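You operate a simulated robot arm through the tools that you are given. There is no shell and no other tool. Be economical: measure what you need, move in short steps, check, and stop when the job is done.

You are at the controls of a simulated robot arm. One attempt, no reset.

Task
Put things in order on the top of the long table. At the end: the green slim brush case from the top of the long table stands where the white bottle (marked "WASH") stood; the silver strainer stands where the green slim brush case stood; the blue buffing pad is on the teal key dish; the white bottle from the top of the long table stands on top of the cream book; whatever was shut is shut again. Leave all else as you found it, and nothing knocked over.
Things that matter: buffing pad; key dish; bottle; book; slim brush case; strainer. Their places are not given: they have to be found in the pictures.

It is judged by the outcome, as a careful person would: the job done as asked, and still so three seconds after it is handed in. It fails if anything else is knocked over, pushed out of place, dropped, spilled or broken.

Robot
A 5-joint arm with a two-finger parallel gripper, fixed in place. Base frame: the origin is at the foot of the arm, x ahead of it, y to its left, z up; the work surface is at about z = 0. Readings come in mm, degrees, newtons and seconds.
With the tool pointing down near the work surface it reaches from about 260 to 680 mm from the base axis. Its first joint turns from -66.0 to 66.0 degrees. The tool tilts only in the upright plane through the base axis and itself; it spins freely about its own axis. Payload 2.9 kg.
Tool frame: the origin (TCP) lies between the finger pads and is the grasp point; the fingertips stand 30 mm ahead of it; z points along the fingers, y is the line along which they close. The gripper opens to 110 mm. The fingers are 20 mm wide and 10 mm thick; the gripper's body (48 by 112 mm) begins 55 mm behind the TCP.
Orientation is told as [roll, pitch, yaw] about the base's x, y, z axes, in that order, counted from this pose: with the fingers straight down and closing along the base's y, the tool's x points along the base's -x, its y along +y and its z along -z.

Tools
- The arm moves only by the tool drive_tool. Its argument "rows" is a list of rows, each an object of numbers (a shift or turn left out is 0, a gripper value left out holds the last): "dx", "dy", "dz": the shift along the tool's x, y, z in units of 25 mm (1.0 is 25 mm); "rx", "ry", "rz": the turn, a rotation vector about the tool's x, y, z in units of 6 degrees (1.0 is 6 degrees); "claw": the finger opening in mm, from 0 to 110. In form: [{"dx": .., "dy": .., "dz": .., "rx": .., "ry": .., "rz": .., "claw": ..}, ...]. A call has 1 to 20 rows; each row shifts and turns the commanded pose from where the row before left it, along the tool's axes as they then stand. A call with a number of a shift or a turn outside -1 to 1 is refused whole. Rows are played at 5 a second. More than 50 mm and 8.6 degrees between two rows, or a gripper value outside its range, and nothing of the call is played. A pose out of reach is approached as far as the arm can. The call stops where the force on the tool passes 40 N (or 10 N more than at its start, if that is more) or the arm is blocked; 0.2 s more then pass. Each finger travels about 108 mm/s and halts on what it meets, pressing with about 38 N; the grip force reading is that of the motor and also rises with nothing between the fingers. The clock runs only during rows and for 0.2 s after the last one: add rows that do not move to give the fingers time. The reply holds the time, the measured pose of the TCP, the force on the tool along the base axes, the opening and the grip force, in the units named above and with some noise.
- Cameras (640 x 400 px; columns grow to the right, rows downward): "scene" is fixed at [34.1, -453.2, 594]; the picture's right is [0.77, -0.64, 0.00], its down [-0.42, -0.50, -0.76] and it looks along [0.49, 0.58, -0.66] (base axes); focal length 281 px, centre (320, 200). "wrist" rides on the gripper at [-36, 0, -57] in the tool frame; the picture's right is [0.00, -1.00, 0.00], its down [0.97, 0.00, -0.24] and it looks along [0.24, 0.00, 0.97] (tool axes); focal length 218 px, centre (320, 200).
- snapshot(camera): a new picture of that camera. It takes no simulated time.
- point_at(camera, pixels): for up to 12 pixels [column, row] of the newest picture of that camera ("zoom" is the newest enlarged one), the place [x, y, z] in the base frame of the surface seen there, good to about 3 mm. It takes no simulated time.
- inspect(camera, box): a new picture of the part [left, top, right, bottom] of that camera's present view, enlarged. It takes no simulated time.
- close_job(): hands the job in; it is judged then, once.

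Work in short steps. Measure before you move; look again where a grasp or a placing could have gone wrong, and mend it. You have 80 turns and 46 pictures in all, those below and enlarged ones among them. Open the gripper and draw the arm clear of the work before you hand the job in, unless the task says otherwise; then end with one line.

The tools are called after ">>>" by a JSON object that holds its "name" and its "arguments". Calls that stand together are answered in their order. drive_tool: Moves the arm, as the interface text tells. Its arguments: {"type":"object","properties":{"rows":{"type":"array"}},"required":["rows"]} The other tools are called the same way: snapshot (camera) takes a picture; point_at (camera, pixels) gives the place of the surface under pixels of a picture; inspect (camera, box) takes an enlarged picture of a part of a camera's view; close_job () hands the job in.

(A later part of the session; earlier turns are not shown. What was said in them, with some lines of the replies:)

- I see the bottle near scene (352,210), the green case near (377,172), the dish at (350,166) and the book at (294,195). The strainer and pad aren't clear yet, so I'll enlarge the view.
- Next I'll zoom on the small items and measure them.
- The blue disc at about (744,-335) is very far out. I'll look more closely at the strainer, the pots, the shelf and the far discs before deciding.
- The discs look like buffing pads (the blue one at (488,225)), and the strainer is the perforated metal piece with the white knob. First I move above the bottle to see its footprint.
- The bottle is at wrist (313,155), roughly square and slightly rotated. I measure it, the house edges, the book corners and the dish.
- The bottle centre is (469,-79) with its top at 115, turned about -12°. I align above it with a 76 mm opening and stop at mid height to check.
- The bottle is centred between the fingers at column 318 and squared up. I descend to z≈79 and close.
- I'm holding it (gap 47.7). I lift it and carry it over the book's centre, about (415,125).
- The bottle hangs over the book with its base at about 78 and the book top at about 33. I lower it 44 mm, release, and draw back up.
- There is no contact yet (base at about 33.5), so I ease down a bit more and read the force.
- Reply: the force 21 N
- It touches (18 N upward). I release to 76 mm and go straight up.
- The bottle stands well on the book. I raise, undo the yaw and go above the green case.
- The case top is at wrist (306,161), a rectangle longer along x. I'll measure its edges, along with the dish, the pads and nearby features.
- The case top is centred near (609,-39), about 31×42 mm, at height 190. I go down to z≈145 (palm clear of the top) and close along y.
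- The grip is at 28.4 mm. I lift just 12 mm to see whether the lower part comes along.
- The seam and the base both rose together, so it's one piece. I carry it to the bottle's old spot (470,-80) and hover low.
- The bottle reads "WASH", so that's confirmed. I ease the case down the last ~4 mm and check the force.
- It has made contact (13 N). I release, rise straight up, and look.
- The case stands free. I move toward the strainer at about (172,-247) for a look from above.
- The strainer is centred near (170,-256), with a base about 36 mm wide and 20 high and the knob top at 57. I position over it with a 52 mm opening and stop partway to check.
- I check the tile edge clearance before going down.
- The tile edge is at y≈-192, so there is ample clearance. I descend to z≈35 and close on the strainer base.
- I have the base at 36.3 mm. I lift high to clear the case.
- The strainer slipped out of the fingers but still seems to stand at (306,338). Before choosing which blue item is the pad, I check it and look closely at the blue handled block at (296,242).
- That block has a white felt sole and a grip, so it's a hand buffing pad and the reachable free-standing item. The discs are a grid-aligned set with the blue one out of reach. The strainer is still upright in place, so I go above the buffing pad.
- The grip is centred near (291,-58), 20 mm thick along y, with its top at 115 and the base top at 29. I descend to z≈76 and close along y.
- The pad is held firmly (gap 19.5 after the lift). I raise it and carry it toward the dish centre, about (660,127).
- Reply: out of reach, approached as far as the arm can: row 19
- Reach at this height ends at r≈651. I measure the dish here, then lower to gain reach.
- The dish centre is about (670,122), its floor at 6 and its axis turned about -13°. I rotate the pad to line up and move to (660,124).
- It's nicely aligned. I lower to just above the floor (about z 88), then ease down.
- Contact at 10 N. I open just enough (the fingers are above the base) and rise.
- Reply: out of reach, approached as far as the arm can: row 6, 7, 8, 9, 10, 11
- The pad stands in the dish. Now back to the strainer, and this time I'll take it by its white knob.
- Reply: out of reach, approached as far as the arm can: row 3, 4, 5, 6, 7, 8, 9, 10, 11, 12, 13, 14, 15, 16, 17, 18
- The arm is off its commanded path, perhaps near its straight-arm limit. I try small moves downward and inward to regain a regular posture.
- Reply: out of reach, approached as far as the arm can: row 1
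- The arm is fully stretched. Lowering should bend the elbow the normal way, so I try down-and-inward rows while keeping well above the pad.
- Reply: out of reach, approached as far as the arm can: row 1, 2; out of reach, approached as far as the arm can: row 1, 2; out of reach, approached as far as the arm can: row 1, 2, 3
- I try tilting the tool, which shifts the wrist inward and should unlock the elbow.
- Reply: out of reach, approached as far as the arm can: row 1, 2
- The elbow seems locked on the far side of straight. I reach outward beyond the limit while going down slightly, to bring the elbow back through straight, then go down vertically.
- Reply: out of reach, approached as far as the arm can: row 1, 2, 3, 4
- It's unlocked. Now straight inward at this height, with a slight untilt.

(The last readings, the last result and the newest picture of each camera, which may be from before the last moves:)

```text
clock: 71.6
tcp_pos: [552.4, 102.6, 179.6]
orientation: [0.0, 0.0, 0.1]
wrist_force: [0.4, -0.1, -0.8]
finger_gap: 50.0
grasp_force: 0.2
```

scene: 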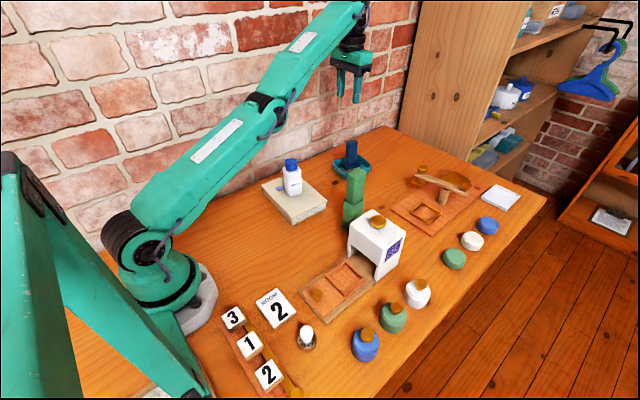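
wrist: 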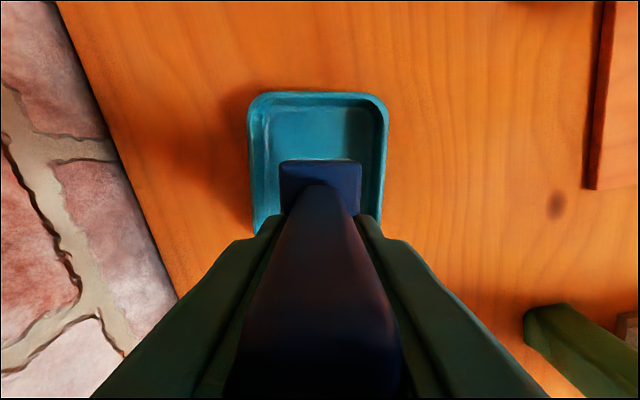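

Control is back. I rise to z≈280 and go to the strainer.

>>> {"name": "drive_tool", "arguments": {"rows": [{"dz": -1}, {"dz": -1, "dx": 0.5}, {"dz": -1, "dx": 0.5}, {"dz": -1}, {}]}}

>>> {"name": "drive_tool", "arguments": {"rows": [{"dx": 1, "dy": -1}, {"dx": 1, "dy": -1}, {"dx": 1, "dy": -1}, {"dx": 1, "dy": -1}, {"dx": 1, "dy": -1}, {"dx": 1, "dy": -1}, {"dx": 1, "dy": -1}, {"dx": 1, "dy": -1}, {"dx": 1, "dy": -1}, {"dx": 1, "dy": -1}, {"dx": 1, "dy": -1}, {"dx": 1, "dy": -1}, {"dx": 1, "dy": -1}, {"dx": 0.8, "dy": -1}, {}]}}

```text
clock: 72.8
tcp_pos: [526.0, 101.0, 280.9]
orientation: [-0.1, -0.1, 0.1]
wrist_force: [-0.5, 0.0, -0.5]
finger_gap: 50.1
grasp_force: 0.0
```

```text
clock: 76.0
tcp_pos: [180.0, -253.3, 274.3]
orientation: [0.4, 0.2, 0.1]
wrist_force: [0.2, -0.1, -0.1]
finger_gap: 50.1
grasp_force: 0.1
```

>>> {"name": "drive_tool", "arguments": {"rows": [{"dz": 1, "dx": 0.3}, {"dz": 1}, {"dz": 1}, {"dz": 1}, {"dz": 1}, {}]}}

>>> {"name": "snapshot", "arguments": {"camera": "wrist"}}

>>> {"name": "point_at", "arguments": {"camera": "wrist", "pixels": [[318, 195], [322, 200], [322, 185]]}}

```text
clock: 77.4
tcp_pos: [174.2, -248.3, 149.8]
orientation: [0.3, 0.2, 0.1]
wrist_force: [-0.1, 0.3, 0.2]
finger_gap: 50.3
grasp_force: 0.1
```

```text
8 pictures are left
```

wrist: 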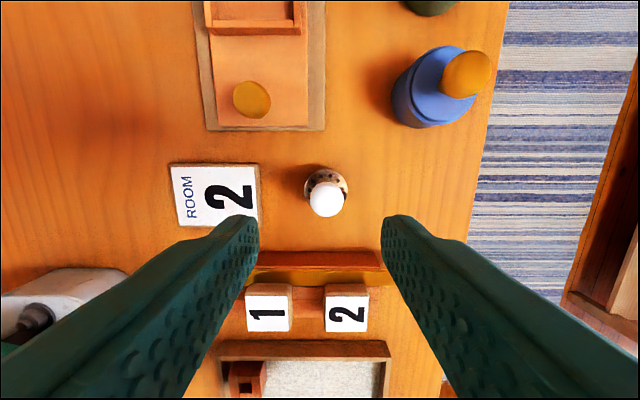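

```text
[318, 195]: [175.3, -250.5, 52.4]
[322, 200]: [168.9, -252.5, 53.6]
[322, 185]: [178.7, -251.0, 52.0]
```

>>> {"name": "point_at", "arguments": {"camera": "wrist", "pixels": [[326, 200], [312, 200], [341, 200], [326, 186], [326, 214], [326, 172], [306, 186], [346, 186]]}}

```text
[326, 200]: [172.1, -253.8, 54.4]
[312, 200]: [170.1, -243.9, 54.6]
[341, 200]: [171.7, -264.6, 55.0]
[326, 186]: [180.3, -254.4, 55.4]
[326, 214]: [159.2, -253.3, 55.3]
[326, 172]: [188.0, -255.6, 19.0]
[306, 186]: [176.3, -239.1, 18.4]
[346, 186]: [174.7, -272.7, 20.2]
```

The knob is centred at (170.5,-254.5), about 21 mm wide and spanning z 20–56. I grip it with the fingertips just above the base (TCP z≈53) and lift a little.

>>> {"name": "drive_tool", "arguments": {"rows": [{"dx": 0.15, "dy": -0.25, "dz": 0.85}, {"dz": 1}, {"dz": 1}, {"dz": 1}, {}, {"claw": 32}, {"claw": 20}, {"claw": 6}, {"claw": 6}, {}, {}]}}

>>> {"name": "drive_tool", "arguments": {"rows": [{"dz": -0.3}, {"dz": -0.3}, {"dz": -0.4}, {}]}}

```text
clock: 79.8
tcp_pos: [171.0, -255.7, 54.8]
orientation: [0.3, 0.1, 0.1]
wrist_force: [0.3, -0.2, 0.2]
finger_gap: 23.1
grasp_force: 38.0
```

```text
clock: 80.8
tcp_pos: [172.1, -255.4, 80.2]
orientation: [0.3, 0.3, 0.0]
wrist_force: [0.3, -0.2, -0.1]
finger_gap: 23.0
grasp_force: 37.4
```

It's still held at 23.0. I lift to about z 290 in moderate steps and re-check.

>>> {"name": "drive_tool", "arguments": {"rows": [{"dz": -0.6}, {"dz": -0.7}, {"dz": -0.7}, {"dz": -0.7}, {"dz": -0.7}, {"dz": -0.7}, {"dz": -0.7}, {"dz": -0.7}, {"dz": -0.7}, {"dz": -0.7}, {"dz": -0.7}, {"dz": -0.7}, {}]}}

```text
clock: 83.6
tcp_pos: [172.1, -257.0, 289.0]
orientation: [0.3, 0.1, 0.0]
wrist_force: [-0.3, 0.3, 0.0]
finger_gap: 22.8
grasp_force: 38.7
```

The grip holds. I travel over the case to (565,-55), staying inside the reach limit.

>>> {"name": "drive_tool", "arguments": {"rows": [{"dx": -0.4, "dy": 0.2}, {"dx": -0.8, "dy": 0.41}, {"dx": -0.8, "dy": 0.41}, {"dx": -0.8, "dy": 0.41}, {"dx": -0.8, "dy": 0.41}, {"dx": -0.8, "dy": 0.41}, {"dx": -0.8, "dy": 0.41}, {"dx": -0.8, "dy": 0.41}, {"dx": -0.8, "dy": 0.41}, {"dx": -0.8, "dy": 0.41}, {"dx": -0.8, "dy": 0.41}, {"dx": -0.8, "dy": 0.41}, {"dx": -0.8, "dy": 0.41}, {"dx": -0.8, "dy": 0.41}, {"dx": -0.8, "dy": 0.41}, {"dx": -0.8, "dy": 0.41}, {"dx": -0.8, "dy": 0.41}, {"dx": -0.8, "dy": 0.41}, {"dx": -0.8, "dy": 0.41}, {"dx": -0.8, "dy": 0.41}]}}

>>> {"name": "drive_tool", "arguments": {"rows": [{}, {"dz": 0.8}, {"dz": 0.8}, {"dz": 0.8}, {"dz": 0.8}, {"dz": 0.8}, {"dz": 0.8}, {}]}}

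```text
clock: 87.8
tcp_pos: [562.0, -56.8, 290.7]
orientation: [0.0, 0.1, 0.1]
wrist_force: [-0.3, -0.6, -0.4]
finger_gap: 23.1
grasp_force: 38.1
```

```text
clock: 89.6
tcp_pos: [559.8, -56.9, 169.8]
orientation: [0.0, 0.1, 0.1]
wrist_force: [0.3, 0.1, -0.3]
finger_gap: 23.1
grasp_force: 37.8
```

Still held. I move to the case's old spot (609,-38) and lower to just above the table.

>>> {"name": "drive_tool", "arguments": {"rows": [{"dx": -0.7, "dy": 0.25}, {"dx": -0.7, "dy": 0.25}, {"dx": -0.54, "dy": 0.26}, {}, {"dz": 0.8}, {"dz": 0.8}, {"dz": 0.8}, {"dz": 0.8}, {"dz": 0.8}, {"dz": 0.4}, {"dz": 0.1}, {}]}}

>>> {"name": "drive_tool", "arguments": {"rows": [{"dz": 0.05}, {"dz": 0.05}, {}]}}

```text
clock: 92.2
tcp_pos: [610.2, -37.4, 57.9]
orientation: [0.0, 0.0, 0.1]
wrist_force: [-0.2, 0.3, -0.6]
finger_gap: 22.9
grasp_force: 37.7
```

```text
clock: 93.0
tcp_pos: [609.5, -38.6, 55.9]
orientation: [0.1, 0.0, 0.0]
wrist_force: [0.0, 0.2, 0.1]
finger_gap: 23.0
grasp_force: 37.6
```

>>> {"name": "drive_tool", "arguments": {"rows": [{"dz": 0.04}, {"dz": 0.04}, {}]}}

>>> {"name": "inspect", "arguments": {"camera": "scene", "box": [330, 130, 430, 220]}}

```text
clock: 93.8
tcp_pos: [609.2, -37.0, 54.5]
orientation: [0.0, -0.1, 0.1]
wrist_force: [-0.8, 0.0, 5.3]
finger_gap: 23.1
grasp_force: 37.5
```

```text
4.44 times, centred on (380, 175) of scene
```

zoom: 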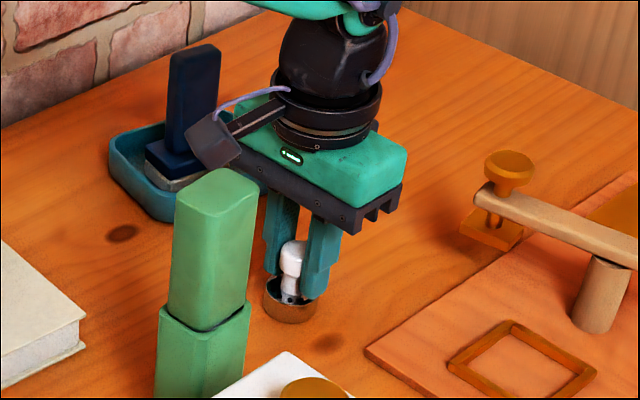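

It's on the table (5 N) and upright. I release, go straight up, then move inward while rising well clear of the case.

>>> {"name": "drive_tool", "arguments": {"rows": [{"claw": 30}, {"claw": 45}, {"claw": 50}, {}, {"dz": -1}, {"dz": -1}, {"dz": -1}, {"dz": -1}, {"dz": -1}, {"dz": -1, "dx": 0.3}, {"dz": -1, "dx": 0.5, "dy": 0.5}, {"dz": -1, "dx": 0.5, "dy": 0.5}, {"dz": -1, "dx": 0.5, "dy": 0.5}, {"dx": 0.8, "dy": 0.5}, {}]}}

>>> {"name": "snapshot", "arguments": {"camera": "scene"}}

>>> {"name": "snapshot", "arguments": {"camera": "wrist"}}

```text
clock: 97.0
tcp_pos: [544.5, 11.9, 277.9]
orientation: [-0.2, -0.1, 0.1]
wrist_force: [0.2, 0.1, -0.2]
finger_gap: 50.1
grasp_force: 0.0
```

```text
6 pictures are left
```

scene: 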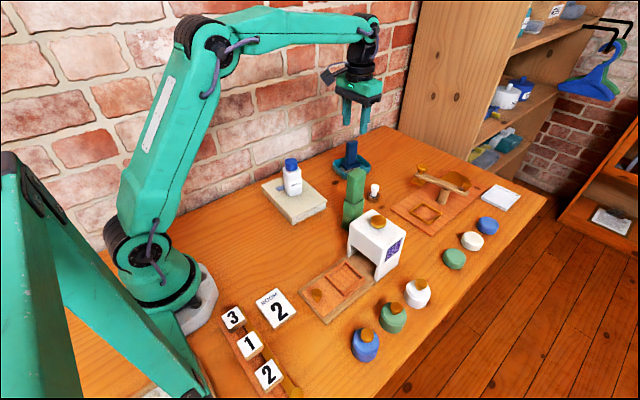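

```text
5 pictures are left
```

wrist: 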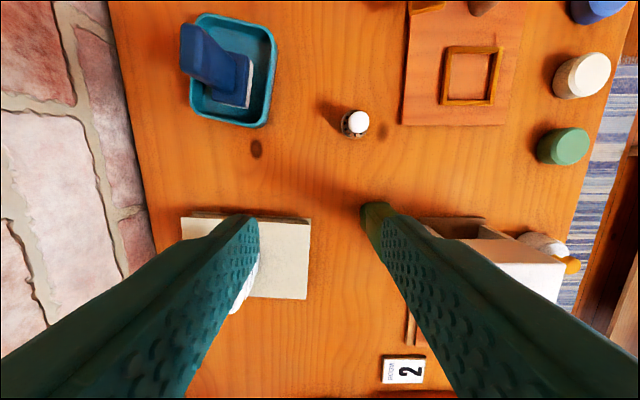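

Every piece stands where asked: the pad in the dish, the bottle on the book, the case at the bottle's spot and the strainer at the case's spot. The arm is clear and the gripper open, so I hand in.

>>> {"name": "close_job", "arguments": {}}

```text
The job is handed in.
```

I've handed the job in: all four items were upright in their new places in the last pictures. I took the blue block with a white sole as the buffing pad, not the blue disc. On my first try at the strainer it slipped from the grip but stayed standing where it was. I opened nothing.
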